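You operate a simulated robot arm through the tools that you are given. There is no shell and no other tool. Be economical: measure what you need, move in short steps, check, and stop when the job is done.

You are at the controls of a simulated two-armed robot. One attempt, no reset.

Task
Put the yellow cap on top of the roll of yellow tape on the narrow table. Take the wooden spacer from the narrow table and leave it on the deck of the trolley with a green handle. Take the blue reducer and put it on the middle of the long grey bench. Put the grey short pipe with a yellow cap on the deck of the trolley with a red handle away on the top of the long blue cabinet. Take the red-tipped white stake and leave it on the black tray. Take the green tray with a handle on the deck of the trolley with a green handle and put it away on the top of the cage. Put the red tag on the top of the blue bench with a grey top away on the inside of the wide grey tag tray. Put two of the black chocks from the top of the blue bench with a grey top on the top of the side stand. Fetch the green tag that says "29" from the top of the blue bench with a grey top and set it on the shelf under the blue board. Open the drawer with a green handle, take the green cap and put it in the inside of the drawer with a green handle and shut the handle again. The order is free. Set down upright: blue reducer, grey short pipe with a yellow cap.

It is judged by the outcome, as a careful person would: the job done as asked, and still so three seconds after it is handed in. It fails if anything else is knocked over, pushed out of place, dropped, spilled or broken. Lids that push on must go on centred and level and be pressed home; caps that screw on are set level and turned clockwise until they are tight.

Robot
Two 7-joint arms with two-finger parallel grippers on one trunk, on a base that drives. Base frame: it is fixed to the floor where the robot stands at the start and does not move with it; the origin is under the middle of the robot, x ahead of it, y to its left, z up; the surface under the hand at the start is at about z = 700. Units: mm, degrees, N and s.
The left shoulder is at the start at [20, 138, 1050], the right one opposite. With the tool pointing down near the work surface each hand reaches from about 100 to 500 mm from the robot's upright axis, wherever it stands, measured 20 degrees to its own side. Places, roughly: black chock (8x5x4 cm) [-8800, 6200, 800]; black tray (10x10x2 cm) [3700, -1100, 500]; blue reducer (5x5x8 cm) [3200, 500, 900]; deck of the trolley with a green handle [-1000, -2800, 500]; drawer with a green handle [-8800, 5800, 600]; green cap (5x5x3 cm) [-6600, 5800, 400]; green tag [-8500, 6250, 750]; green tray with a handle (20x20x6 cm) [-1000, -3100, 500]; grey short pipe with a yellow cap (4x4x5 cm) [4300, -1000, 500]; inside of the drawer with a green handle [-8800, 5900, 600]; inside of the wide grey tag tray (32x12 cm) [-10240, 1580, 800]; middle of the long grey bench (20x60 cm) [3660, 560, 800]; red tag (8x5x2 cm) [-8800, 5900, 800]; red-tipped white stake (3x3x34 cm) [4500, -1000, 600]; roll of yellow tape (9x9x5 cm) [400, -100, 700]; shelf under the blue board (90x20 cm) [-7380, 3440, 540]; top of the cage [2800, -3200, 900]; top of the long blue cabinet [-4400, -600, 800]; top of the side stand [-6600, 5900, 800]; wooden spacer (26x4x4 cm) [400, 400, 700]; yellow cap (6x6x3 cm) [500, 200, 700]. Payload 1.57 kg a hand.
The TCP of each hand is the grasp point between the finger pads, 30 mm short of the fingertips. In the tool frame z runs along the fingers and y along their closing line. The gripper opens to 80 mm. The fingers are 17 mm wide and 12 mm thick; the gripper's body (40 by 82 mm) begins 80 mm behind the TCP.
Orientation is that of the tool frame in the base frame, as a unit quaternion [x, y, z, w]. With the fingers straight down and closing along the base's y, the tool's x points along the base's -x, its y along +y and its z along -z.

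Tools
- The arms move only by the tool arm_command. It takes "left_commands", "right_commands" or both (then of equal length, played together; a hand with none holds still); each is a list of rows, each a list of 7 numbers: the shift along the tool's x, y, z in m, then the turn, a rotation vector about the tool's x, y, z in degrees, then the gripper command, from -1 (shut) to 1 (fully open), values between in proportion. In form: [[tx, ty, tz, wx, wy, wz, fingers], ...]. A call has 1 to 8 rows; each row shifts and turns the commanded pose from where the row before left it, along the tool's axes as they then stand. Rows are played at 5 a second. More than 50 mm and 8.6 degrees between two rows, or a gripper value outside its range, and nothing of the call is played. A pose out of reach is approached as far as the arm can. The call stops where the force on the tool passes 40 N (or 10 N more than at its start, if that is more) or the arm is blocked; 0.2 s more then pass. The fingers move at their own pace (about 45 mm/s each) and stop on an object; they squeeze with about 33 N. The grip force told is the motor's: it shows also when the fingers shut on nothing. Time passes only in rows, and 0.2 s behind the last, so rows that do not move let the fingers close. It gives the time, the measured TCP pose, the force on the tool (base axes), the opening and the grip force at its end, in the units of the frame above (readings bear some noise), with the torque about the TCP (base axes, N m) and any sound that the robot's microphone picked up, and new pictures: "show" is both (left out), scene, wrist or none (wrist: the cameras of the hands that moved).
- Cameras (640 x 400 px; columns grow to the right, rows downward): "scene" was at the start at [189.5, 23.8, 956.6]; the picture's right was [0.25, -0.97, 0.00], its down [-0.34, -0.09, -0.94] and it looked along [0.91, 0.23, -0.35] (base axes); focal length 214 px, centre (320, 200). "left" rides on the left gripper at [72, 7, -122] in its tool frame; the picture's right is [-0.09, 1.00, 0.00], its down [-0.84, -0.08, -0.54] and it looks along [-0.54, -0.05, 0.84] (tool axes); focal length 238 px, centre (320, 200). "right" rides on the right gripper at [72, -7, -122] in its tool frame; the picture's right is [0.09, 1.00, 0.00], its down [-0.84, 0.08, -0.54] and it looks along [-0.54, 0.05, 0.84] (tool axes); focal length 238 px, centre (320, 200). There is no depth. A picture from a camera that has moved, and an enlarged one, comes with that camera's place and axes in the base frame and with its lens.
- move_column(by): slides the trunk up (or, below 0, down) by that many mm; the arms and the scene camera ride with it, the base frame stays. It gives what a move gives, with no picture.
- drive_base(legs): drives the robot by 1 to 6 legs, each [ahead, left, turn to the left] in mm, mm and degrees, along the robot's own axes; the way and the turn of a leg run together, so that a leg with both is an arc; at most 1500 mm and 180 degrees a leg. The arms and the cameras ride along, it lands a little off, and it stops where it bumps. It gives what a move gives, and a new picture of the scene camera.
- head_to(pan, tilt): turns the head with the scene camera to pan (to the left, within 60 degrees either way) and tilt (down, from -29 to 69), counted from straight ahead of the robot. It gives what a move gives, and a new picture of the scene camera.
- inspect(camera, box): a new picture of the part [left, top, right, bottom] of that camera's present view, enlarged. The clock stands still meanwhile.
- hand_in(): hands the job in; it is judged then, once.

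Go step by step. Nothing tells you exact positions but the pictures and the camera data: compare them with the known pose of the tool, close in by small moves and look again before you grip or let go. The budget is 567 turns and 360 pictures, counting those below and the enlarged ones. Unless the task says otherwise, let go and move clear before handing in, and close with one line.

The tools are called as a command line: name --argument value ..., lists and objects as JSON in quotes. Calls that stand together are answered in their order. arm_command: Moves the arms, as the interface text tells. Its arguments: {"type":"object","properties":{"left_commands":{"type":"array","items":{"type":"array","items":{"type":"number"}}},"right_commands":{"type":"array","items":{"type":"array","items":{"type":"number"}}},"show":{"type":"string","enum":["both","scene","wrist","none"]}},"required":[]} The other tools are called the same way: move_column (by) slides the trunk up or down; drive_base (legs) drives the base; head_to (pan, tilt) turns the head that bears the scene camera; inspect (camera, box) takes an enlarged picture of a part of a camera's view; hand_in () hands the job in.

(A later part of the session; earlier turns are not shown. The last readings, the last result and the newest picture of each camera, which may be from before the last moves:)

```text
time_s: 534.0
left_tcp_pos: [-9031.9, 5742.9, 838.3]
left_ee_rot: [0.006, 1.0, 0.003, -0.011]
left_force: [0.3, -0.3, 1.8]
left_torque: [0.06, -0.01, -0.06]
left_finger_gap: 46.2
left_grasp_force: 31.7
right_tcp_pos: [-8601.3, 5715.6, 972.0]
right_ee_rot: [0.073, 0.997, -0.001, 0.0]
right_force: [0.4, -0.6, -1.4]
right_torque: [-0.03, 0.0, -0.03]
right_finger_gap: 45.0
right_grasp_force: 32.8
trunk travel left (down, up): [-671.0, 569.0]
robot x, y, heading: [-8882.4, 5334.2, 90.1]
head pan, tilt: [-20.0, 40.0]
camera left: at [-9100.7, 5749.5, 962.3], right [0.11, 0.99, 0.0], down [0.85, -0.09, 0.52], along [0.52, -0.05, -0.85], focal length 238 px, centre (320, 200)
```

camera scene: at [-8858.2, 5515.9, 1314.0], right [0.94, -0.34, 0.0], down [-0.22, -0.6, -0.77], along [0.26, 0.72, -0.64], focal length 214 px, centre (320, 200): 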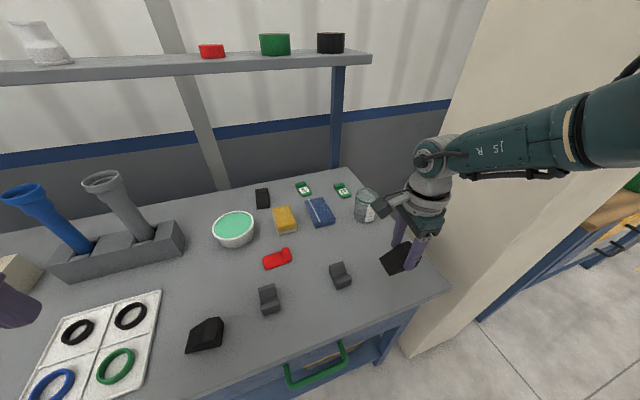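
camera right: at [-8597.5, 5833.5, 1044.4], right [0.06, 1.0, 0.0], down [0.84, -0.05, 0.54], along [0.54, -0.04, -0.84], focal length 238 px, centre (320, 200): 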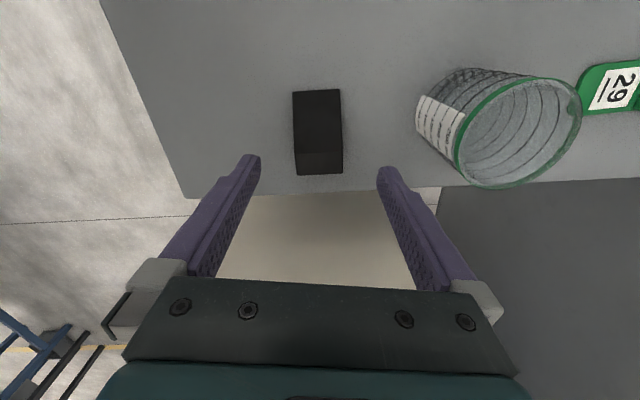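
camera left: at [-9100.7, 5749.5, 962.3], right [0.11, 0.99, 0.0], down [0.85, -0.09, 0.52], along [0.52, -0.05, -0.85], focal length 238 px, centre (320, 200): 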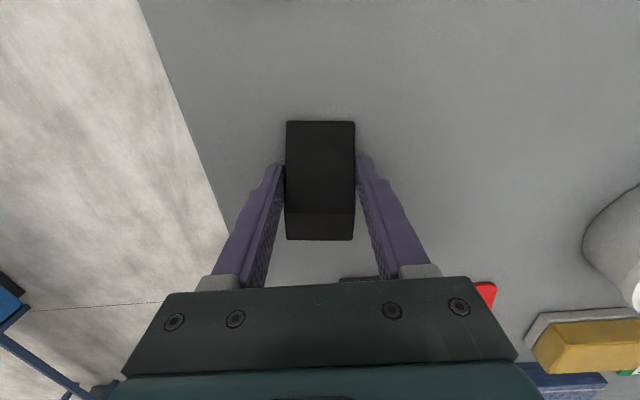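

Both chocks are held. I lift, back away, and drive east to the side stand.

move_column --by 250

drive_base --legs '[[-450, 0, 0], [0, -1150, 0], [0, -1130, 0]]'

head_to --pan 0 --tilt 40

```text
time_s: 536.6
left_tcp_pos: [-9031.4, 5742.5, 1088.1]
left_ee_rot: [0.006, 1.0, 0.003, -0.012]
left_force: [0.3, 0.5, -1.7]
left_torque: [0.01, 0.01, 0.0]
left_finger_gap: 45.5
left_grasp_force: 33.3
right_tcp_pos: [-8599.8, 5715.6, 1222.2]
right_ee_rot: [0.074, 0.997, -0.002, -0.001]
right_force: [-0.5, -0.5, -1.0]
right_torque: [0.0, 0.02, 0.01]
right_finger_gap: 44.5
right_grasp_force: 32.5
trunk travel left (down, up): [-921.0, 319.0]
robot x, y, heading: [-8884.0, 5336.5, 90.1]
head pan, tilt: [-20.0, 40.0]
```

```text
time_s: 550.1
left_tcp_pos: [-6751.5, 5298.6, 1087.6]
left_ee_rot: [0.007, 1.0, 0.004, -0.011]
left_force: [0.2, -0.6, -1.0]
left_torque: [0.03, 0.01, 0.01]
left_finger_gap: 44.3
left_grasp_force: 32.9
right_tcp_pos: [-6319.8, 5272.6, 1221.8]
right_ee_rot: [0.072, 0.997, -0.001, 0.001]
right_force: [-0.3, -0.6, -1.6]
right_torque: [0.01, 0.02, 0.01]
right_finger_gap: 44.2
right_grasp_force: 32.5
trunk travel left (down, up): [-921.0, 319.0]
robot x, y, heading: [-6604.6, 4891.2, 90.4]
head pan, tilt: [-20.0, 40.0]
camera scene: at [-6577.0, 5072.5, 1422.0], right [0.94, -0.34, 0.0], down [-0.22, -0.6, -0.77], along [0.26, 0.72, -0.64], focal length 214 px, centre (320, 200)
```

scene: 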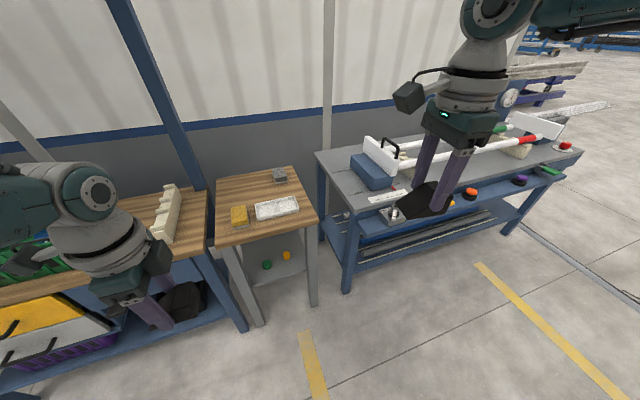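

```text
time_s: 551.0
left_tcp_pos: [-6751.8, 5298.1, 1087.6]
left_ee_rot: [0.006, 1.0, 0.003, -0.011]
left_force: [0.4, -0.1, -1.0]
left_torque: [0.01, 0.02, 0.0]
left_finger_gap: 44.1
left_grasp_force: 33.2
right_tcp_pos: [-6319.9, 5271.6, 1221.5]
right_ee_rot: [0.072, 0.997, -0.001, 0.0]
right_force: [1.2, 0.5, -0.8]
right_torque: [-0.01, 0.03, 0.0]
right_finger_gap: 44.2
right_grasp_force: 33.6
trunk travel left (down, up): [-921.0, 319.0]
robot x, y, heading: [-6607.0, 4889.2, 90.3]
head pan, tilt: [0.0, 40.0]
camera scene: at [-6606.0, 5077.5, 1422.0], right [1.0, 0.0, 0.0], down [0.0, -0.64, -0.77], along [0.0, 0.77, -0.64], focal length 214 px, centre (320, 200)
```

scene: 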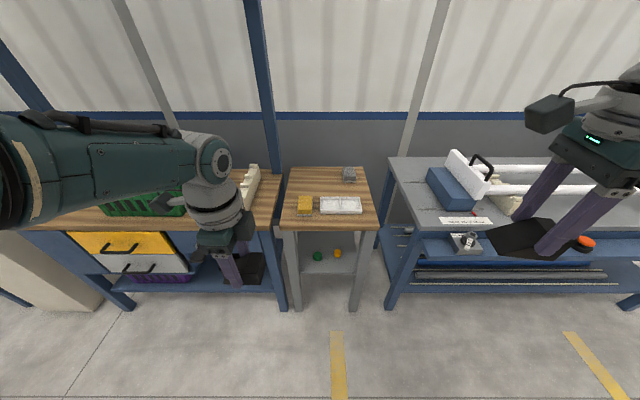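

The stand's top spans x -6765…-6367, y 5670…6104, with free room behind the yellow block and white box. I drive closer, and raise the right hand to keep it clear.

drive_base --legs '[[0, 13, -0.3], [480, 0, 0]]'

arm_command --right_commands '[[0, 0, -0.04, 0, 0, 0, -1], [0, 0, -0.04, 0, 0, 0, -1], [0, 0, -0.04, 0, 0, 0, -1]]' --show "none"

head_to --pan 0 --tilt 50

```text
time_s: 554.2
left_tcp_pos: [-6769.2, 5774.8, 1087.8]
left_ee_rot: [0.002, 1.0, 0.003, -0.011]
left_force: [-0.2, 0.8, -1.0]
left_torque: [0.02, 0.02, 0.0]
left_finger_gap: 44.5
left_grasp_force: 32.8
right_tcp_pos: [-6338.2, 5752.7, 1222.3]
right_ee_rot: [0.068, 0.998, -0.002, 0.0]
right_force: [0.1, -0.7, -1.2]
right_torque: [0.01, 0.0, 0.03]
right_finger_gap: 44.4
right_grasp_force: 33.0
trunk travel left (down, up): [-921.0, 319.0]
robot x, y, heading: [-6618.8, 5365.6, 90.5]
head pan, tilt: [0.0, 40.0]
camera scene: at [-6622.6, 5555.2, 1422.0], right [1.0, 0.01, 0.0], down [0.01, -0.64, -0.77], along [-0.01, 0.77, -0.64], focal length 214 px, centre (320, 200)
```

scene: 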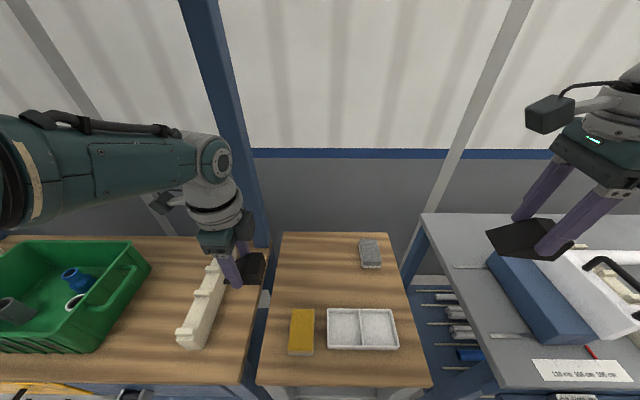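

```text
time_s: 555.0
left_tcp_pos: [-6768.6, 5774.5, 1086.9]
left_ee_rot: [0.002, 1.0, 0.003, -0.012]
left_force: [-1.1, -0.1, -0.6]
left_torque: [0.02, 0.03, 0.03]
left_finger_gap: 44.4
left_grasp_force: 33.2
right_tcp_pos: [-6337.6, 5753.6, 1341.3]
right_ee_rot: [0.067, 0.998, -0.003, 0.0]
right_force: [-0.2, -0.2, 0.4]
right_torque: [-0.02, 0.0, 0.02]
right_finger_gap: 44.2
right_grasp_force: 32.8
trunk travel left (down, up): [-921.0, 319.0]
robot x, y, heading: [-6618.4, 5369.6, 90.5]
head pan, tilt: [0.0, 40.0]
```

```text
time_s: 555.7
left_tcp_pos: [-6768.8, 5776.1, 1087.6]
left_ee_rot: [0.003, 1.0, 0.003, -0.011]
left_force: [0.1, 0.3, -0.4]
left_torque: [0.02, 0.04, 0.02]
left_finger_gap: 44.1
left_grasp_force: 33.1
right_tcp_pos: [-6335.8, 5754.2, 1341.3]
right_ee_rot: [0.068, 0.998, -0.003, 0.0]
right_force: [0.1, -0.5, -1.2]
right_torque: [0.03, 0.01, -0.02]
right_finger_gap: 44.3
right_grasp_force: 33.3
trunk travel left (down, up): [-921.0, 319.0]
robot x, y, heading: [-6617.5, 5370.4, 90.6]
head pan, tilt: [0.0, 50.0]
camera scene: at [-6622.6, 5547.2, 1407.9], right [1.0, 0.01, 0.0], down [0.01, -0.77, -0.64], along [-0.01, 0.64, -0.77], focal length 214 px, centre (320, 200)
```

scene: 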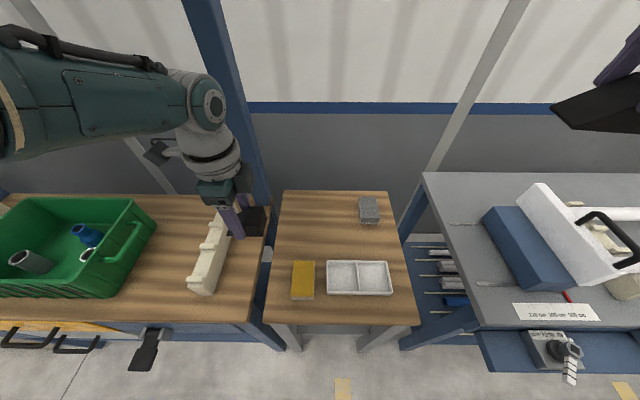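

I can see free wood behind the yellow block and white box. I move forward, lift the left hand and shift it over the spot [-6690,5890].

drive_base --legs '[[80, 0, -0.5]]'

arm_command --left_commands '[[-0.02, 0.008, -0.04, 0, 0, 0, -1], [-0.02, 0.008, -0.04, 0, 0, 0, -1], [-0.02, 0.008, -0.04, 0, 0, 0, -1], [-0.019, 0.008, -0.03, 0, 0, 0, -1]]' --show "none"

```text
time_s: 556.6
left_tcp_pos: [-6769.1, 5792.0, 1085.8]
left_ee_rot: [-0.002, 1.0, 0.001, -0.01]
left_force: [0.2, -1.1, -0.4]
left_torque: [0.02, -0.01, -0.01]
left_finger_gap: 44.3
left_grasp_force: 32.8
right_tcp_pos: [-6338.8, 5776.0, 1341.5]
right_ee_rot: [0.065, 0.998, -0.003, 0.0]
right_force: [0.3, -0.1, -1.6]
right_torque: [-0.02, -0.02, 0.0]
right_finger_gap: 44.2
right_grasp_force: 33.1
trunk travel left (down, up): [-921.0, 319.0]
robot x, y, heading: [-6617.8, 5390.8, 91.2]
head pan, tilt: [0.0, 50.0]
stopped in leg 1: the robot was blocked; the commanded pose is now the measured one
camera scene: at [-6621.5, 5567.4, 1407.1], right [1.0, 0.02, 0.0], down [0.01, -0.77, -0.64], along [-0.01, 0.64, -0.77], focal length 214 px, centre (320, 200)
```

scene: 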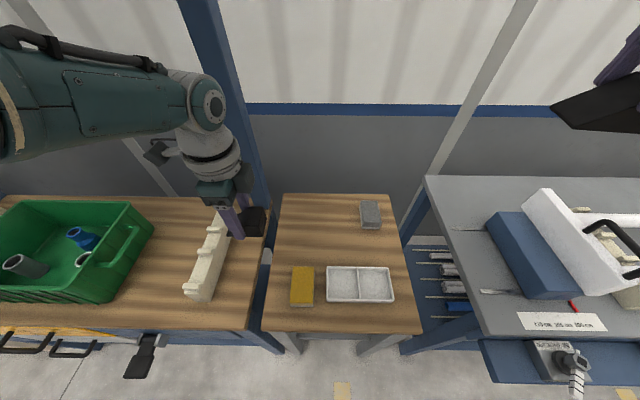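

```text
time_s: 557.6
left_tcp_pos: [-6689.8, 5824.2, 1233.6]
left_ee_rot: [-0.002, 1.0, -0.001, -0.01]
left_force: [0.5, 0.7, -0.9]
left_torque: [0.0, 0.0, -0.06]
left_finger_gap: 44.1
left_grasp_force: 33.0
right_tcp_pos: [-6336.9, 5775.9, 1340.2]
right_ee_rot: [0.066, 0.998, -0.005, 0.001]
right_force: [0.1, -0.4, -2.0]
right_torque: [0.01, 0.03, -0.01]
right_finger_gap: 44.2
right_grasp_force: 33.2
trunk travel left (down, up): [-921.0, 319.0]
robot x, y, heading: [-6620.0, 5387.8, 90.9]
head pan, tilt: [0.0, 50.0]
```

The base is as close as it goes (y≈5385). The hand can still reach y≈5865. I raise the left hand a bit more relative to the shoulder, then lower the trunk.

drive_base --legs '[[-6, 0, -0.9]]'

arm_command --left_commands '[[0, 0.02, -0.04, 0, 0, 0, -1], [0, 0.022, 0, 0, 0, 0, -1]]' --show "none"

move_column --by -320

inspect --camera "scene" --box '[0, 0, 640, 400]'

```text
time_s: 558.4
left_tcp_pos: [-6683.0, 5823.0, 1235.0]
left_ee_rot: [0.007, 1.0, 0.003, -0.012]
left_force: [-0.3, 0.4, -1.2]
left_torque: [0.02, -0.03, 0.02]
left_finger_gap: 44.4
left_grasp_force: 32.2
right_tcp_pos: [-6330.9, 5768.3, 1341.7]
right_ee_rot: [0.073, 0.997, -0.003, 0.0]
right_force: [-0.6, 0.8, -1.3]
right_torque: [0.0, 0.01, -0.05]
right_finger_gap: 44.0
right_grasp_force: 33.3
trunk travel left (down, up): [-921.0, 319.0]
robot x, y, heading: [-6621.9, 5387.5, 90.1]
head pan, tilt: [0.0, 50.0]
camera scene: at [-6619.2, 5563.8, 1407.8], right [1.0, 0.0, 0.0], down [0.0, -0.77, -0.64], along [0.0, 0.64, -0.77], focal length 214 px, centre (320, 200)
```

scene: 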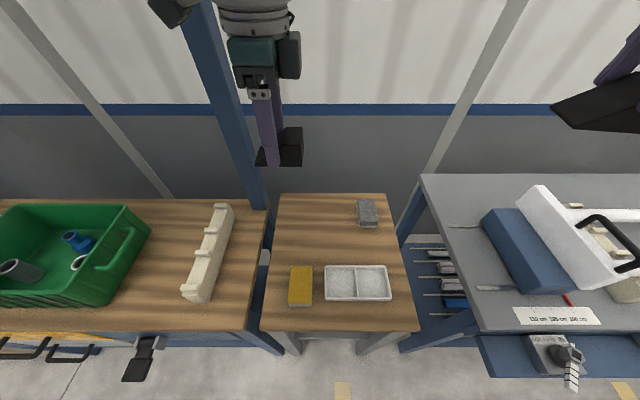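

```text
time_s: 559.0
left_tcp_pos: [-6686.4, 5846.2, 1277.3]
left_ee_rot: [0.009, 1.0, 0.001, -0.01]
left_force: [-0.1, 0.4, -1.6]
left_torque: [-0.01, 0.04, -0.01]
left_finger_gap: 44.3
left_grasp_force: 32.6
left hand out of reach, approached as far as the arm can: row 2
right_tcp_pos: [-6332.1, 5768.3, 1342.4]
right_ee_rot: [0.073, 0.997, -0.003, 0.0]
right_force: [-0.2, -0.3, -0.6]
right_torque: [0.0, 0.0, 0.0]
right_finger_gap: 44.3
right_grasp_force: 33.8
trunk travel left (down, up): [-921.0, 319.0]
robot x, y, heading: [-6618.7, 5386.9, 89.9]
head pan, tilt: [0.0, 50.0]
```

```text
time_s: 562.1
left_tcp_pos: [-6687.2, 5844.3, 958.9]
left_ee_rot: [0.007, 1.0, 0.002, -0.011]
left_force: [0.1, -0.3, -1.5]
left_torque: [0.0, 0.02, 0.0]
left_finger_gap: 44.3
left_grasp_force: 33.4
right_tcp_pos: [-6332.7, 5767.8, 1021.1]
right_ee_rot: [0.073, 0.997, -0.003, 0.0]
right_force: [0.2, -0.2, -1.4]
right_torque: [-0.01, -0.01, 0.02]
right_finger_gap: 44.3
right_grasp_force: 33.0
trunk travel left (down, up): [-601.0, 639.0]
robot x, y, heading: [-6619.1, 5383.6, 90.1]
head pan, tilt: [0.0, 50.0]
```

```text
1.00 times, centred on (320, 200) of scene (not enlarged: the box is as wide or as high as the picture)
camera zoom: at [-6619.2, 5563.9, 1087.9], right [1.0, 0.0, 0.0], down [0.0, -0.77, -0.64], along [0.0, 0.64, -0.77], focal length 214 px, centre (320, 200)
```

zoom: 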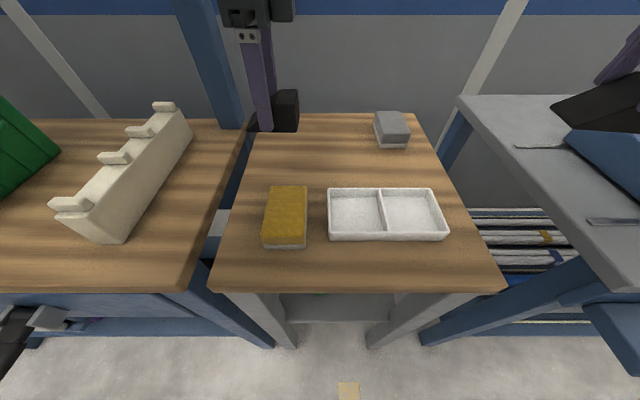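

The reach ends at y≈5846, so to keep the fingers off the yellow block I choose x≈-6728, left of it. I shift and lower.

arm_command --left_commands '[[0.02, 0.003, 0, 0, 0, 0, -1], [0.021, 0.003, 0, 0, 0, 0, -1], [0, 0, 0, 0, 0, 0, -1]]' --show "none"

move_column --by -95

inspect --camera "scene" --box '[140, 40, 460, 300]'

```text
time_s: 562.9
left_tcp_pos: [-6727.9, 5853.1, 958.0]
left_ee_rot: [0.009, 1.0, 0.002, -0.011]
left_force: [0.6, -0.6, -0.6]
left_torque: [0.04, -0.01, 0.02]
left_finger_gap: 44.3
left_grasp_force: 32.8
right_tcp_pos: [-6333.1, 5768.1, 1020.6]
right_ee_rot: [0.073, 0.997, -0.002, -0.001]
right_force: [-0.5, 0.2, -0.6]
right_torque: [-0.03, 0.02, 0.01]
right_finger_gap: 44.3
right_grasp_force: 33.3
trunk travel left (down, up): [-601.0, 639.0]
robot x, y, heading: [-6614.5, 5390.3, 89.6]
head pan, tilt: [0.0, 50.0]
```

```text
time_s: 564.2
left_tcp_pos: [-6726.1, 5851.9, 864.4]
left_ee_rot: [0.007, 1.0, 0.002, -0.012]
left_force: [0.6, 0.4, -1.1]
left_torque: [0.02, 0.03, 0.03]
left_finger_gap: 44.2
left_grasp_force: 32.5
right_tcp_pos: [-6331.0, 5768.5, 927.1]
right_ee_rot: [0.073, 0.997, -0.003, 0.0]
right_force: [-0.4, 0.0, -0.8]
right_torque: [-0.04, 0.0, -0.01]
right_finger_gap: 44.1
right_grasp_force: 33.2
trunk travel left (down, up): [-506.0, 734.0]
robot x, y, heading: [-6618.3, 5386.8, 90.1]
head pan, tilt: [0.0, 50.0]
```

```text
1.54 times, centred on (300, 170) of scene
camera zoom: at [-6619.2, 5563.9, 992.9], right [1.0, 0.0, 0.0], down [0.0, -0.77, -0.64], along [0.0, 0.64, -0.77], focal length 330 px, centre (351, 246)
```

zoom: 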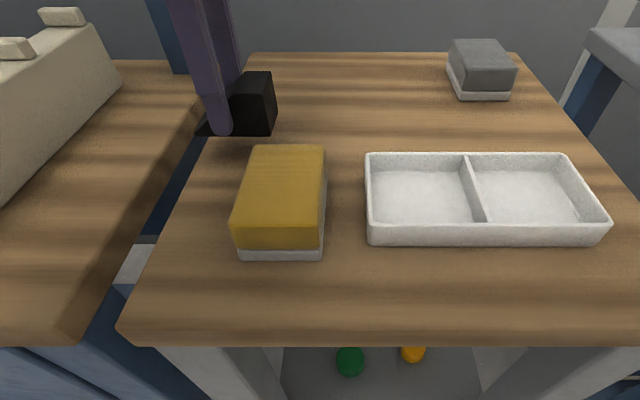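

The chock's tail would be right at the stand's edge, so I shift 11 mm right and 4 mm back before the final lowering.

arm_command --left_commands '[[-0.011, 0.005, 0, 0, 0, 0, -1], [0, 0, 0, 0, 0, 0, -1]]' --show "none"

move_column --by -20

move_column --by -5

inspect --camera "scene" --box '[140, 40, 460, 300]'

```text
time_s: 564.8
left_tcp_pos: [-6718.3, 5854.2, 865.1]
left_ee_rot: [0.007, 1.0, 0.002, -0.011]
left_force: [-0.1, 0.0, -0.6]
left_torque: [0.0, 0.02, 0.04]
left_finger_gap: 44.2
left_grasp_force: 33.2
left hand out of reach, approached as far as the arm can: row 1
right_tcp_pos: [-6331.5, 5768.2, 926.3]
right_ee_rot: [0.072, 0.997, -0.002, 0.0]
right_force: [0.2, -0.4, -1.2]
right_torque: [0.02, 0.02, -0.01]
right_finger_gap: 44.5
right_grasp_force: 33.2
trunk travel left (down, up): [-506.0, 734.0]
robot x, y, heading: [-6620.2, 5387.2, 89.8]
head pan, tilt: [0.0, 50.0]
```

```text
time_s: 565.5
left_tcp_pos: [-6718.4, 5854.6, 844.8]
left_ee_rot: [0.006, 1.0, 0.003, -0.011]
left_force: [0.4, 0.0, -1.4]
left_torque: [0.01, 0.0, -0.03]
left_finger_gap: 44.0
left_grasp_force: 33.3
right_tcp_pos: [-6332.1, 5767.2, 906.3]
right_ee_rot: [0.074, 0.997, -0.002, 0.0]
right_force: [-0.5, -0.1, -2.1]
right_torque: [-0.04, 0.01, -0.03]
right_finger_gap: 44.3
right_grasp_force: 32.6
trunk travel left (down, up): [-486.0, 754.0]
robot x, y, heading: [-6620.7, 5384.4, 89.9]
head pan, tilt: [0.0, 50.0]
```

```text
time_s: 566.0
left_tcp_pos: [-6718.9, 5853.1, 839.0]
left_ee_rot: [0.007, 1.0, 0.002, -0.012]
left_force: [-0.5, 0.5, -1.5]
left_torque: [0.0, 0.04, 0.04]
left_finger_gap: 43.8
left_grasp_force: 33.5
right_tcp_pos: [-6331.8, 5768.1, 901.6]
right_ee_rot: [0.073, 0.997, -0.003, -0.001]
right_force: [1.1, -0.7, -1.0]
right_torque: [0.02, -0.02, 0.03]
right_finger_gap: 44.1
right_grasp_force: 33.2
trunk travel left (down, up): [-481.0, 759.0]
robot x, y, heading: [-6617.7, 5385.7, 90.1]
head pan, tilt: [0.0, 50.0]
```

```text
1.54 times, centred on (300, 170) of scene
camera zoom: at [-6619.2, 5563.9, 967.8], right [1.0, 0.0, 0.0], down [0.0, -0.77, -0.64], along [0.0, 0.64, -0.77], focal length 330 px, centre (351, 246)
```

zoom: 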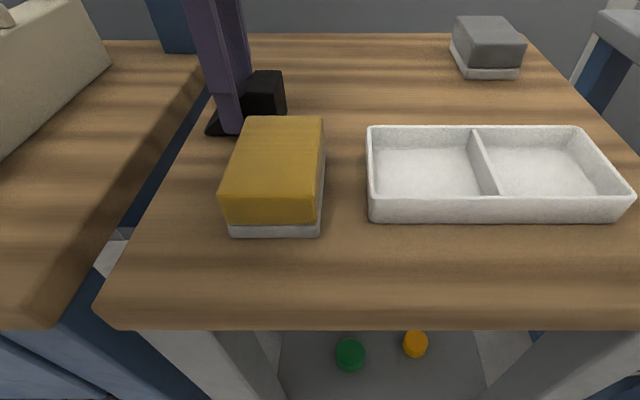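

move_column --by -4

move_column --by -4

inspect --camera "left" --box '[0, 0, 640, 400]'

```text
time_s: 566.6
left_tcp_pos: [-6719.8, 5854.2, 837.7]
left_ee_rot: [0.008, 1.0, 0.003, -0.012]
left_force: [0.7, -9.5, 25.4]
left_torque: [-0.84, 0.34, 0.06]
left_finger_gap: 44.1
left_grasp_force: 32.5
right_tcp_pos: [-6331.4, 5769.0, 898.3]
right_ee_rot: [0.073, 0.997, -0.003, -0.001]
right_force: [-0.4, 1.0, -1.2]
right_torque: [-0.01, 0.03, 0.0]
right_finger_gap: 44.5
right_grasp_force: 33.3
trunk travel left (down, up): [-477.0, 763.0]
robot x, y, heading: [-6620.9, 5388.2, 89.8]
head pan, tilt: [0.0, 50.0]
```

```text
time_s: 566.9
left_tcp_pos: [-6718.7, 5853.4, 838.2]
left_ee_rot: [0.007, 1.0, 0.003, -0.01]
left_force: [-1.0, -1.4, 5.4]
left_torque: [-0.23, 0.06, -0.06]
left_finger_gap: 44.4
left_grasp_force: 33.1
right_tcp_pos: [-6331.4, 5768.9, 898.0]
right_ee_rot: [0.073, 0.997, -0.003, -0.002]
right_force: [0.8, -0.5, -1.5]
right_torque: [-0.03, 0.01, -0.01]
right_finger_gap: 44.2
right_grasp_force: 33.2
trunk travel left (down, up): [-476.0, 764.0]
robot x, y, heading: [-6616.7, 5387.4, 89.9]
head pan, tilt: [0.0, 50.0]
stopped: the force on the tool passed its limit at 48 N (the readings are from after the stop); the commanded pose is now the measured one
```

```text
1.00 times, centred on (320, 200) of left (not enlarged: the box is as wide or as high as the picture)
camera zoom: at [-6787.5, 5861.0, 962.6], right [0.11, 0.99, 0.0], down [0.85, -0.09, 0.52], along [0.52, -0.05, -0.85], focal length 238 px, centre (320, 200)
```

zoom: 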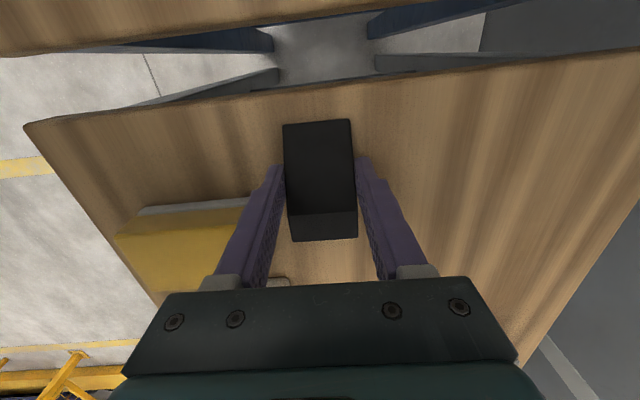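

The chock is seated well inside the edge. I open just a little and lift away.

arm_command --left_commands '[[0, 0, 0, 0, 0, 0, 0.22], [0, 0, 0, 0, 0, 0, 0.25], [0, 0, 0, 0, 0, 0, 0.25]]' --show "none"

move_column --by 150

inspect --camera "scene" --box '[140, 40, 460, 300]'

```text
time_s: 567.7
left_tcp_pos: [-6718.5, 5854.2, 837.8]
left_ee_rot: [0.008, 1.0, 0.003, -0.012]
left_force: [0.4, 0.3, 0.1]
left_torque: [-0.02, 0.0, 0.02]
left_finger_gap: 49.8
left_grasp_force: 0.0
right_tcp_pos: [-6331.4, 5767.8, 897.4]
right_ee_rot: [0.073, 0.997, -0.003, 0.001]
right_force: [-0.2, 0.0, -1.1]
right_torque: [-0.02, 0.06, 0.0]
right_finger_gap: 44.1
right_grasp_force: 32.6
trunk travel left (down, up): [-476.0, 764.0]
robot x, y, heading: [-6619.4, 5389.9, 90.1]
head pan, tilt: [0.0, 50.0]
```

```text
time_s: 569.4
left_tcp_pos: [-6719.6, 5853.9, 987.1]
left_ee_rot: [0.008, 1.0, 0.003, -0.012]
left_force: [-0.2, -0.1, 0.4]
left_torque: [0.01, -0.01, -0.01]
left_finger_gap: 50.0
left_grasp_force: 0.0
right_tcp_pos: [-6331.5, 5767.7, 1047.2]
right_ee_rot: [0.074, 0.997, -0.002, -0.001]
right_force: [-0.9, -0.1, -0.9]
right_torque: [-0.01, -0.01, 0.01]
right_finger_gap: 44.1
right_grasp_force: 33.3
trunk travel left (down, up): [-626.0, 614.0]
robot x, y, heading: [-6617.8, 5387.7, 90.2]
head pan, tilt: [0.0, 50.0]
```

```text
1.54 times, centred on (300, 170) of scene
camera zoom: at [-6619.3, 5563.7, 1113.3], right [1.0, 0.0, 0.0], down [0.0, -0.77, -0.64], along [0.0, 0.64, -0.77], focal length 330 px, centre (351, 246)
```

zoom: 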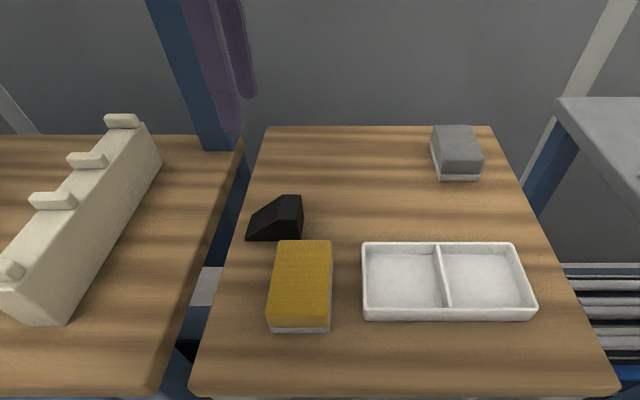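

The first chock is on the stand. I retract the left hand, align the right one and bring its chock over the spot behind the white box.

arm_command --left_commands '[[0, -0.04, -0.02, 0, 0, 0, 0.25], [0, -0.04, -0.02, 0, 0, 0, 0.25], [0, -0.04, -0.02, 0, 0, 0, 0.25], [0, -0.04, -0.02, 0, 0, 0, 0.25], [0, -0.04, 0, 0, 0, 0, 0.25], [0, -0.04, 0, 0, 0, 0, 0.25]]' --right_commands '[[0, 0, 0, 0, 0, -8.4, -1], [0.04, 0.014, 0, 0, 0, 0, -1], [0.04, 0.014, 0, 0, 0, 0, -1], [0.04, 0.014, 0, 0, 0, 0, -1], [0.04, 0.014, 0, 0, 0, 0, -1], [0.04, 0.014, 0, 0, 0, 0, -1]]' --show "scene"

```text
time_s: 570.8
left_tcp_pos: [-6719.7, 5612.0, 1066.3]
left_ee_rot: [0.007, 1.0, 0.003, -0.011]
left_force: [0.1, -0.1, 0.6]
left_torque: [-0.01, -0.04, -0.04]
left_finger_gap: 50.0
left_grasp_force: 0.1
right_tcp_pos: [-6532.9, 5839.9, 1048.2]
right_ee_rot: [0.001, 1.0, -0.002, -0.001]
right_force: [1.1, 0.4, -0.8]
right_torque: [-0.01, 0.0, -0.02]
right_finger_gap: 44.2
right_grasp_force: 32.8
trunk travel left (down, up): [-626.0, 614.0]
robot x, y, heading: [-6620.2, 5387.5, 90.0]
head pan, tilt: [0.0, 50.0]
camera scene: at [-6619.4, 5563.6, 1113.3], right [1.0, 0.0, 0.0], down [0.0, -0.77, -0.64], along [0.0, 0.64, -0.77], focal length 214 px, centre (320, 200)
```

scene: 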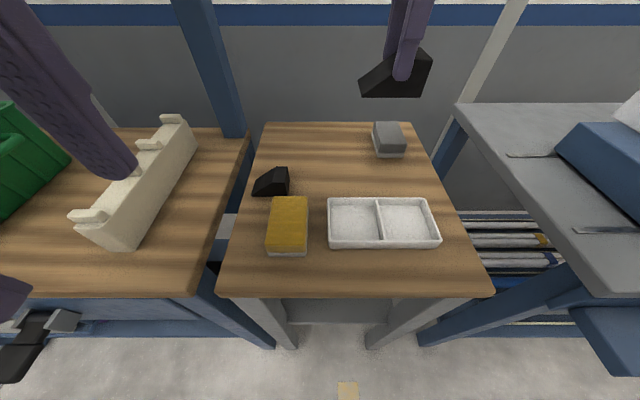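

arm_command --right_commands '[[0.004, 0.014, 0, 0, 0, 0, -1], [0, 0, 0, 0, 0, 0, -1]]' --show "none"

move_column --by -160

inspect --camera "scene" --box '[160, 20, 480, 280]'

```text
time_s: 571.4
left_tcp_pos: [-6717.5, 5611.8, 1066.5]
left_ee_rot: [0.007, 1.0, 0.003, -0.011]
left_force: [0.0, -0.5, -0.4]
left_torque: [-0.01, 0.0, 0.03]
left_finger_gap: 50.0
left_grasp_force: 0.0
right_tcp_pos: [-6537.7, 5852.3, 1046.5]
right_ee_rot: [-0.001, 1.0, -0.001, -0.001]
right_force: [-0.4, 0.3, -0.9]
right_torque: [0.01, 0.0, -0.04]
right_finger_gap: 44.3
right_grasp_force: 32.9
trunk travel left (down, up): [-626.0, 614.0]
robot x, y, heading: [-6619.1, 5387.9, 89.9]
head pan, tilt: [0.0, 50.0]
```

```text
time_s: 573.3
left_tcp_pos: [-6718.8, 5611.7, 906.7]
left_ee_rot: [0.008, 1.0, 0.004, -0.01]
left_force: [-1.2, -0.1, -0.4]
left_torque: [-0.01, -0.01, 0.01]
left_finger_gap: 50.0
left_grasp_force: 0.2
right_tcp_pos: [-6536.1, 5852.2, 887.7]
right_ee_rot: [0.0, 1.0, -0.001, -0.001]
right_force: [-0.5, 0.5, -1.3]
right_torque: [-0.04, 0.01, 0.01]
right_finger_gap: 44.2
right_grasp_force: 32.9
trunk travel left (down, up): [-466.0, 774.0]
robot x, y, heading: [-6619.5, 5388.1, 90.2]
head pan, tilt: [0.0, 50.0]
```

```text
1.54 times, centred on (320, 150) of scene
camera zoom: at [-6619.2, 5563.8, 953.4], right [1.0, 0.0, 0.0], down [0.0, -0.77, -0.64], along [0.0, 0.64, -0.77], focal length 330 px, centre (320, 277)
```

zoom: 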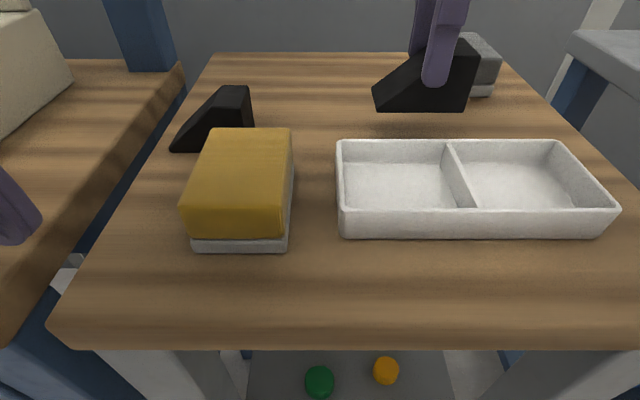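

move_column --by -30

move_column --by -4

```text
time_s: 574.0
left_tcp_pos: [-6718.9, 5612.9, 876.9]
left_ee_rot: [0.008, 1.0, 0.003, -0.01]
left_force: [0.1, 0.4, -1.1]
left_torque: [0.02, 0.01, 0.02]
left_finger_gap: 50.1
left_grasp_force: 0.0
right_tcp_pos: [-6537.5, 5852.0, 857.2]
right_ee_rot: [0.0, 1.0, -0.001, 0.0]
right_force: [0.5, 0.9, -0.8]
right_torque: [0.01, 0.03, 0.02]
right_finger_gap: 44.2
right_grasp_force: 33.2
trunk travel left (down, up): [-436.0, 804.0]
robot x, y, heading: [-6618.6, 5383.6, 89.9]
head pan, tilt: [0.0, 50.0]
```

```text
time_s: 574.5
left_tcp_pos: [-6718.5, 5612.0, 872.1]
left_ee_rot: [0.008, 1.0, 0.003, -0.01]
left_force: [-0.1, -0.2, -0.4]
left_torque: [0.01, 0.01, 0.05]
left_finger_gap: 49.9
left_grasp_force: 0.1
right_tcp_pos: [-6536.0, 5853.8, 852.7]
right_ee_rot: [0.0, 1.0, -0.001, -0.001]
right_force: [0.6, 0.8, -0.7]
right_torque: [-0.02, 0.02, 0.03]
right_finger_gap: 44.4
right_grasp_force: 33.2
trunk travel left (down, up): [-432.0, 808.0]
robot x, y, heading: [-6619.0, 5386.6, 90.0]
head pan, tilt: [0.0, 50.0]
```

move_column --by -3

move_column --by -2

inspect --camera "scene" --box '[160, 20, 480, 280]'

```text
time_s: 575.1
left_tcp_pos: [-6716.6, 5612.8, 870.6]
left_ee_rot: [0.008, 1.0, 0.003, -0.011]
left_force: [0.0, -0.1, 0.1]
left_torque: [-0.04, 0.02, -0.03]
left_finger_gap: 49.9
left_grasp_force: 0.1
right_tcp_pos: [-6537.8, 5852.2, 853.4]
right_ee_rot: [-0.001, 1.0, -0.001, -0.001]
right_force: [-0.2, -11.6, 30.1]
right_torque: [-0.35, -0.31, -0.08]
right_finger_gap: 44.3
right_grasp_force: 33.2
trunk travel left (down, up): [-429.0, 811.0]
robot x, y, heading: [-6618.1, 5389.6, 89.9]
head pan, tilt: [0.0, 50.0]
```

```text
time_s: 575.4
left_tcp_pos: [-6718.2, 5613.1, 869.9]
left_ee_rot: [0.008, 1.0, 0.003, -0.011]
left_force: [0.5, 0.4, -0.2]
left_torque: [0.0, -0.01, 0.0]
left_finger_gap: 50.1
left_grasp_force: 0.1
right_tcp_pos: [-6537.5, 5854.3, 853.0]
right_ee_rot: [0.0, 1.0, -0.002, 0.0]
right_force: [1.1, -0.9, 6.3]
right_torque: [0.07, -0.17, 0.03]
right_finger_gap: 44.3
right_grasp_force: 32.7
trunk travel left (down, up): [-429.0, 811.0]
robot x, y, heading: [-6615.4, 5388.8, 90.0]
head pan, tilt: [0.0, 50.0]
stopped: the force on the tool passed its limit at 46 N (the readings are from after the stop); the commanded pose is now the measured one
```

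```text
1.54 times, centred on (320, 150) of scene
camera zoom: at [-6618.8, 5563.9, 916.0], right [1.0, 0.0, 0.0], down [0.0, -0.77, -0.64], along [0.0, 0.64, -0.77], focal length 330 px, centre (320, 277)
```

zoom: 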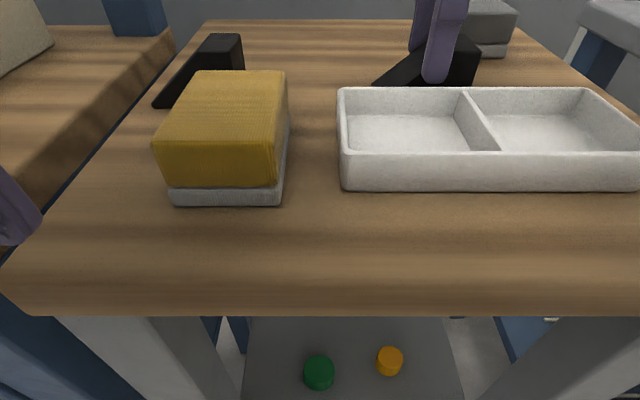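

Seated. I open the right fingers slightly and lift away.

arm_command --right_commands '[[0, 0, 0, 0, 0, 0, 0.22], [0, 0, 0, 0, 0, 0, 0.25], [0, 0, 0, 0, 0, 0, 0.25]]' --show "none"

move_column --by 200

inspect --camera "scene" --box '[160, 60, 480, 320]'

```text
time_s: 576.2
left_tcp_pos: [-6719.0, 5612.9, 870.2]
left_ee_rot: [0.008, 1.0, 0.003, -0.01]
left_force: [-0.8, -0.1, -0.4]
left_torque: [-0.03, -0.03, 0.0]
left_finger_gap: 49.9
left_grasp_force: 0.0
right_tcp_pos: [-6538.4, 5852.6, 851.4]
right_ee_rot: [0.0, 1.0, -0.001, -0.001]
right_force: [0.7, 0.3, 0.6]
right_torque: [0.05, 0.0, 0.0]
right_finger_gap: 49.9
right_grasp_force: 0.0
trunk travel left (down, up): [-429.0, 811.0]
robot x, y, heading: [-6617.9, 5386.3, 90.1]
head pan, tilt: [0.0, 50.0]
```

```text
time_s: 578.4
left_tcp_pos: [-6718.5, 5612.6, 1070.4]
left_ee_rot: [0.008, 1.0, 0.002, -0.01]
left_force: [1.4, -0.4, -0.3]
left_torque: [0.0, 0.03, 0.01]
left_finger_gap: 50.3
left_grasp_force: 0.1
right_tcp_pos: [-6537.2, 5854.0, 1052.1]
right_ee_rot: [0.0, 1.0, -0.002, -0.001]
right_force: [0.5, -0.6, -0.1]
right_torque: [-0.03, 0.01, 0.0]
right_finger_gap: 49.9
right_grasp_force: 0.0
trunk travel left (down, up): [-629.0, 611.0]
robot x, y, heading: [-6618.7, 5386.8, 90.0]
head pan, tilt: [0.0, 50.0]
```

```text
1.54 times, centred on (320, 190) of scene
camera zoom: at [-6619.2, 5563.6, 1116.3], right [1.0, 0.0, 0.0], down [0.0, -0.77, -0.64], along [0.0, 0.64, -0.77], focal length 330 px, centre (320, 215)
```

zoom: 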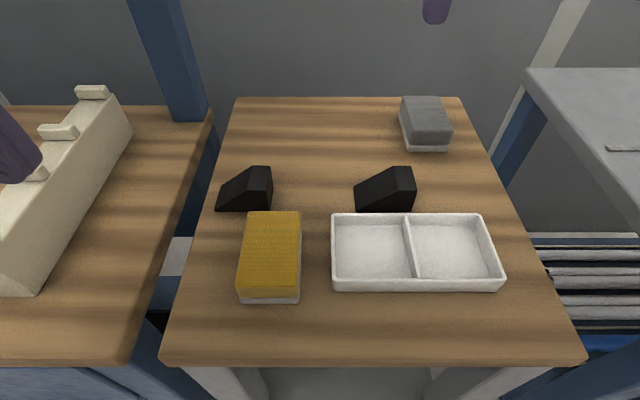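

Both chocks are on the side stand. Now the green cap on the stand's lower shelf: I retract the right hand, back up and look at it.

drive_base --legs '[[-450, 0, 0]]'

arm_command --left_commands '[[0, 0, 0, 0, 0, 0, -1]]' --right_commands '[[0, -0.04, 0, 0, 0, 0, -1]]' --show "none"

move_column --by -250

head_to --pan 0 --tilt 35

```text
time_s: 581.1
left_tcp_pos: [-6718.5, 5168.0, 1069.6]
left_ee_rot: [0.011, 1.0, 0.003, -0.01]
left_force: [0.1, 0.7, 0.0]
left_torque: [0.0, 0.01, 0.01]
left_finger_gap: 49.8
left_grasp_force: 0.1
right_tcp_pos: [-6535.1, 5406.5, 1051.0]
right_ee_rot: [0.003, 1.0, -0.002, -0.001]
right_force: [0.2, 0.4, 0.1]
right_torque: [0.0, -0.01, 0.03]
right_finger_gap: 50.1
right_grasp_force: 0.0
trunk travel left (down, up): [-629.0, 611.0]
robot x, y, heading: [-6618.3, 4940.0, 89.7]
head pan, tilt: [0.0, 50.0]
camera scene: at [-6619.4, 5117.6, 1116.3], right [1.0, -0.01, 0.0], down [0.0, -0.77, -0.64], along [0.0, 0.64, -0.77], focal length 214 px, centre (320, 200)
```

scene: 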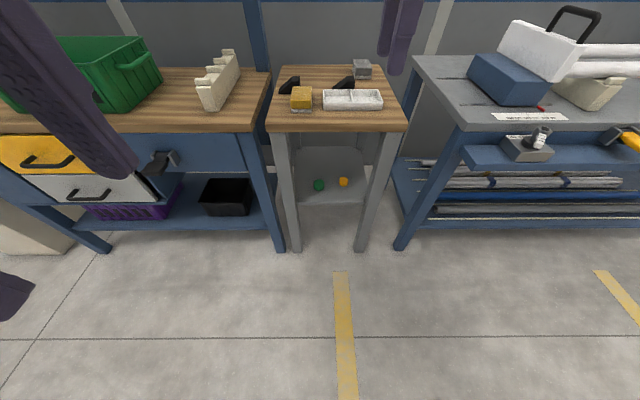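

```text
time_s: 581.5
left_tcp_pos: [-6720.0, 5166.9, 1069.7]
left_ee_rot: [0.01, 1.0, 0.003, -0.011]
left_force: [-0.9, -0.3, 0.3]
left_torque: [-0.01, -0.04, -0.02]
left_finger_gap: 15.9
left_grasp_force: 0.2
right_tcp_pos: [-6534.7, 5366.6, 1052.4]
right_ee_rot: [0.007, 1.0, -0.002, -0.001]
right_force: [-1.0, -1.8, -1.2]
right_torque: [0.06, -0.11, 0.01]
right_finger_gap: 16.0
right_grasp_force: 0.2
trunk travel left (down, up): [-629.0, 611.0]
robot x, y, heading: [-6622.1, 4941.9, 90.1]
head pan, tilt: [0.0, 50.0]
```

```text
time_s: 584.0
left_tcp_pos: [-6718.2, 5166.8, 819.6]
left_ee_rot: [0.011, 1.0, 0.002, -0.01]
left_force: [-0.1, 0.0, -0.4]
left_torque: [-0.01, -0.02, 0.01]
left_finger_gap: 0.0
left_grasp_force: 20.9
right_tcp_pos: [-6536.1, 5366.0, 803.0]
right_ee_rot: [0.002, 1.0, -0.001, -0.001]
right_force: [-1.0, 0.1, 0.8]
right_torque: [0.03, 0.02, -0.02]
right_finger_gap: 0.1
right_grasp_force: 21.1
trunk travel left (down, up): [-379.0, 861.0]
robot x, y, heading: [-6617.5, 4937.0, 89.7]
head pan, tilt: [0.0, 50.0]
```

```text
time_s: 584.8
left_tcp_pos: [-6719.4, 5167.2, 821.2]
left_ee_rot: [0.011, 1.0, 0.003, -0.01]
left_force: [0.4, -0.1, 0.6]
left_torque: [-0.02, 0.01, -0.01]
left_finger_gap: 0.1
left_grasp_force: 21.2
right_tcp_pos: [-6536.7, 5365.2, 803.0]
right_ee_rot: [0.003, 1.0, -0.001, -0.001]
right_force: [-0.3, 0.2, 0.1]
right_torque: [-0.01, 0.0, 0.01]
right_finger_gap: 0.0
right_grasp_force: 21.3
trunk travel left (down, up): [-379.0, 861.0]
robot x, y, heading: [-6619.5, 4939.3, 89.7]
head pan, tilt: [0.0, 35.0]
camera scene: at [-6619.3, 5128.6, 888.0], right [1.0, -0.01, 0.0], down [0.0, -0.57, -0.82], along [0.0, 0.82, -0.57], focal length 214 px, centre (320, 200)
```

scene: 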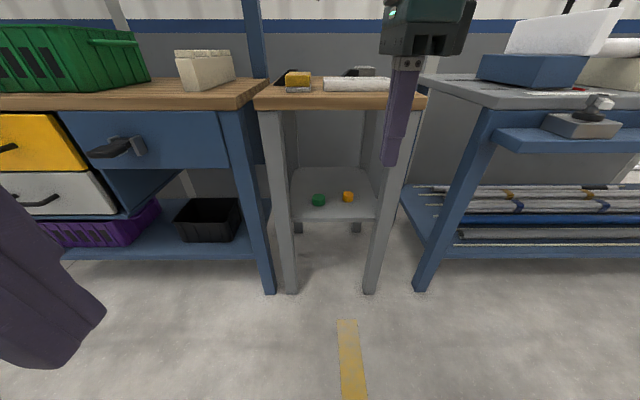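

The green cap stands on the lower shelf near [-6623,5790,~405]. I'll take it with the left hand pointing forward under the table top, so I turn the left hand to yaw 0 and pitch it up, moving the right aside.

arm_command --left_commands '[[0, 0.04, 0, 0, 0, 0, -1], [0, 0.04, 0, 0, 0, 0, -1], [0, 0.04, 0, 0, 0, 0, -1], [0, 0, 0, 0, 0, -8.5, -1], [0, 0, 0, 0, 0, -8.5, -1], [0, 0, 0, 0, 0, -8.5, -1], [0, 0, 0, 0, 0, -8.5, -1], [0, 0, 0, 0, 0, -8.5, -1]]' --right_commands '[[-0.04, -0.02, 0, 0, 0, 0, -1], [-0.04, -0.02, 0, 0, 0, 0, -1], [-0.02, -0.02, 0, 0, 0, 0, -1], [0, 0, 0, 0, 0, 0, -1], [0, 0, 0, 0, 0, 0, -1], [0, 0, 0, 0, 0, 0, -1], [0, 0, 0, 0, 0, 0, -1], [0, 0, 0, 0, 0, 0, -1]]' --show "none"

arm_command --left_commands '[[0, 0, 0, 0, 0, -8.5, -1], [0, 0, 0, 0, 0, -8.5, -1], [0, 0, 0, 0, 0, -8.5, -1], [0, 0, 0, 0, 0, -8.5, -1], [0, 0, 0, 0, 0, -8.5, -1], [0, 0, 0, 0, 0, -8.5, -1], [0, 0, 0, 0, -8.5, 0, -1], [0, 0, 0, 0, -8.5, 0, -1]]' --show "none"

arm_command --left_commands '[[0, 0, 0, 0, -8.5, 0, 1], [0, 0, 0, 0, -8.5, 0, 1], [0, 0, 0, 0, -8.5, 0, 1], [0, 0, 0, 0, -8.5, 0, 1], [0, 0, 0, 0, -8.5, 0, 1], [0, 0, 0, 0, -8.5, 0, 1], [0, 0, 0, 0, -2, 0, 1]]' --show "none"

```text
time_s: 586.6
left_tcp_pos: [-6716.4, 5288.0, 821.1]
left_ee_rot: [-0.353, 0.935, 0.007, -0.009]
left_force: [0.4, -0.4, 0.5]
left_torque: [0.0, -0.03, 0.01]
left_finger_gap: 0.0
left_grasp_force: 21.5
right_tcp_pos: [-6435.6, 5304.0, 801.3]
right_ee_rot: [0.002, 1.0, -0.002, -0.003]
right_force: [-0.1, -0.1, 0.2]
right_torque: [-0.02, 0.0, 0.02]
right_finger_gap: 0.1
right_grasp_force: 21.6
trunk travel left (down, up): [-379.0, 861.0]
robot x, y, heading: [-6620.0, 4940.5, 89.6]
head pan, tilt: [0.0, 35.0]
```

```text
time_s: 588.4
left_tcp_pos: [-6715.9, 5286.4, 821.3]
left_ee_rot: [0.713, -0.684, -0.117, -0.098]
left_force: [0.5, -0.1, -0.3]
left_torque: [0.0, -0.03, 0.01]
left_finger_gap: 0.0
left_grasp_force: 21.1
right_tcp_pos: [-6435.0, 5304.4, 802.2]
right_ee_rot: [0.002, 1.0, -0.002, -0.001]
right_force: [-0.7, 0.1, -0.5]
right_torque: [0.01, -0.04, 0.03]
right_finger_gap: 0.0
right_grasp_force: 20.8
trunk travel left (down, up): [-379.0, 861.0]
robot x, y, heading: [-6623.7, 4936.8, 89.6]
head pan, tilt: [0.0, 35.0]
```

```text
time_s: 589.8
left_tcp_pos: [-6745.6, 5317.5, 873.7]
left_ee_rot: [0.631, -0.495, -0.429, -0.415]
left_force: [0.5, 0.1, -0.3]
left_torque: [0.03, -0.02, 0.01]
left_finger_gap: 79.5
left_grasp_force: 0.1
right_tcp_pos: [-6435.2, 5304.0, 803.0]
right_ee_rot: [0.003, 1.0, -0.001, -0.003]
right_force: [-0.3, -0.7, 0.2]
right_torque: [0.01, 0.0, 0.02]
right_finger_gap: 0.0
right_grasp_force: 21.6
trunk travel left (down, up): [-379.0, 861.0]
robot x, y, heading: [-6622.4, 4939.8, 89.5]
head pan, tilt: [0.0, 35.0]
stopped in row 7 (left hand): the arm was blocked; the commanded pose is now the measured one
```

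arm_command --left_commands '[[0, 0, 0.045, 0, 0, 0, 1], [0, 0, 0.045, 0, 0, 0, 1], [0, 0, 0, 7.6, 0.8, 2.3, 1], [0, 0, 0, 0, 0, 0, 1]]' --show "none"

```text
time_s: 590.8
left_tcp_pos: [-6752.7, 5398.8, 836.3]
left_ee_rot: [0.594, -0.548, -0.394, -0.438]
left_force: [0.6, 0.1, -0.2]
left_torque: [0.0, -0.01, 0.03]
left_finger_gap: 80.0
left_grasp_force: 0.0
right_tcp_pos: [-6436.7, 5304.1, 802.2]
right_ee_rot: [0.002, 1.0, -0.002, -0.001]
right_force: [0.6, 0.6, -0.4]
right_torque: [-0.02, 0.02, -0.02]
right_finger_gap: 0.0
right_grasp_force: 21.1
trunk travel left (down, up): [-379.0, 861.0]
robot x, y, heading: [-6621.2, 4941.5, 89.5]
head pan, tilt: [0.0, 35.0]
```

arm_command --left_commands '[[0, 0, 0, 0, 0, 5.4, 1], [0, 0, 0, 0, 8.4, 0, 1], [0, 0, 0, 0, 8.4, 0, 1], [0, 0, 0, 0, 8.4, 0, 1], [0, -0.04, 0, 0, 0, 0, 1], [0, -0.04, 0, 0, 0, 0, 1], [0, -0.045, 0, 0, 0, 0, 1], [0, 0, 0, 0, 0, 0, 1]]' --show "none"

move_column --by -330

inspect --camera "left" --box '[0, 0, 640, 400]'

inspect --camera "scene" --box '[0, 0, 640, 400]'

```text
time_s: 592.6
left_tcp_pos: [-6627.5, 5399.1, 838.8]
left_ee_rot: [-0.644, 0.653, 0.28, 0.284]
left_force: [0.0, -0.1, -1.4]
left_torque: [-0.03, 0.01, -0.03]
left_finger_gap: 80.1
left_grasp_force: 0.2
right_tcp_pos: [-6436.1, 5304.1, 802.2]
right_ee_rot: [0.002, 1.0, -0.001, -0.002]
right_force: [0.3, 0.2, -0.5]
right_torque: [0.02, 0.02, -0.02]
right_finger_gap: 0.0
right_grasp_force: 21.7
trunk travel left (down, up): [-379.0, 861.0]
robot x, y, heading: [-6620.1, 4941.2, 89.5]
head pan, tilt: [0.0, 35.0]
```

```text
time_s: 595.9
left_tcp_pos: [-6627.4, 5400.5, 508.5]
left_ee_rot: [-0.644, 0.653, 0.28, 0.284]
left_force: [0.2, -0.6, 0.8]
left_torque: [-0.01, 0.03, 0.03]
left_finger_gap: 79.9
left_grasp_force: 0.1
right_tcp_pos: [-6436.0, 5304.3, 471.3]
right_ee_rot: [0.003, 1.0, -0.002, -0.001]
right_force: [-1.4, -0.2, 0.6]
right_torque: [-0.01, 0.01, -0.01]
right_finger_gap: 0.1
right_grasp_force: 20.6
trunk travel left (down, up): [-49.0, 1191.0]
robot x, y, heading: [-6620.2, 4942.0, 89.7]
head pan, tilt: [0.0, 35.0]
```

```text
1.00 times, centred on (320, 200) of left (not enlarged: the box is as wide or as high as the picture)
camera zoom: at [-6635.4, 5261.9, 540.1], right [-0.99, 0.08, 0.07], down [0.08, 0.17, 0.98], along [0.06, 0.98, -0.18], focal length 238 px, centre (320, 200)
```

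zoom: 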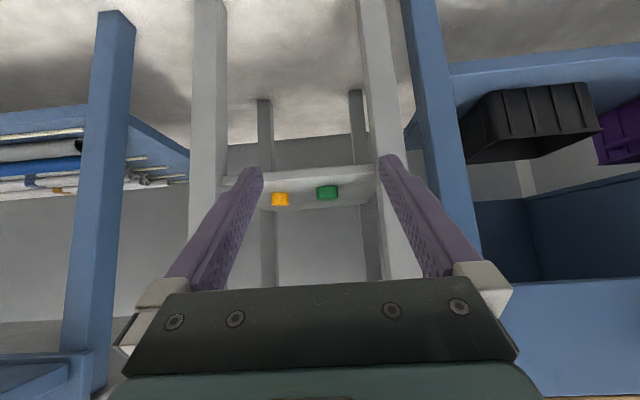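

```text
1.00 times, centred on (320, 200) of scene (not enlarged: the box is as wide or as high as the picture)
camera zoom: at [-6619.3, 5128.7, 558.1], right [1.0, -0.01, 0.0], down [0.0, -0.57, -0.82], along [0.0, 0.82, -0.57], focal length 214 px, centre (320, 200)
```

zoom: 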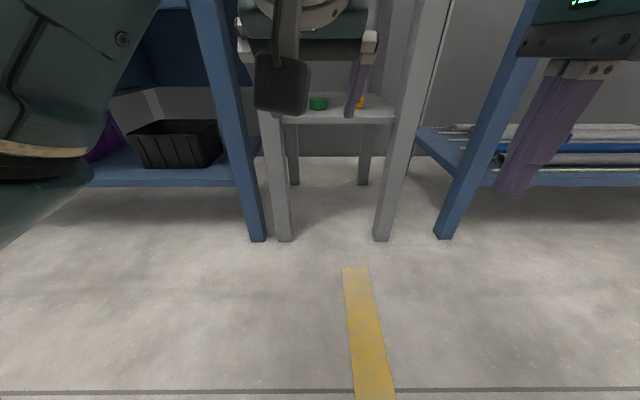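

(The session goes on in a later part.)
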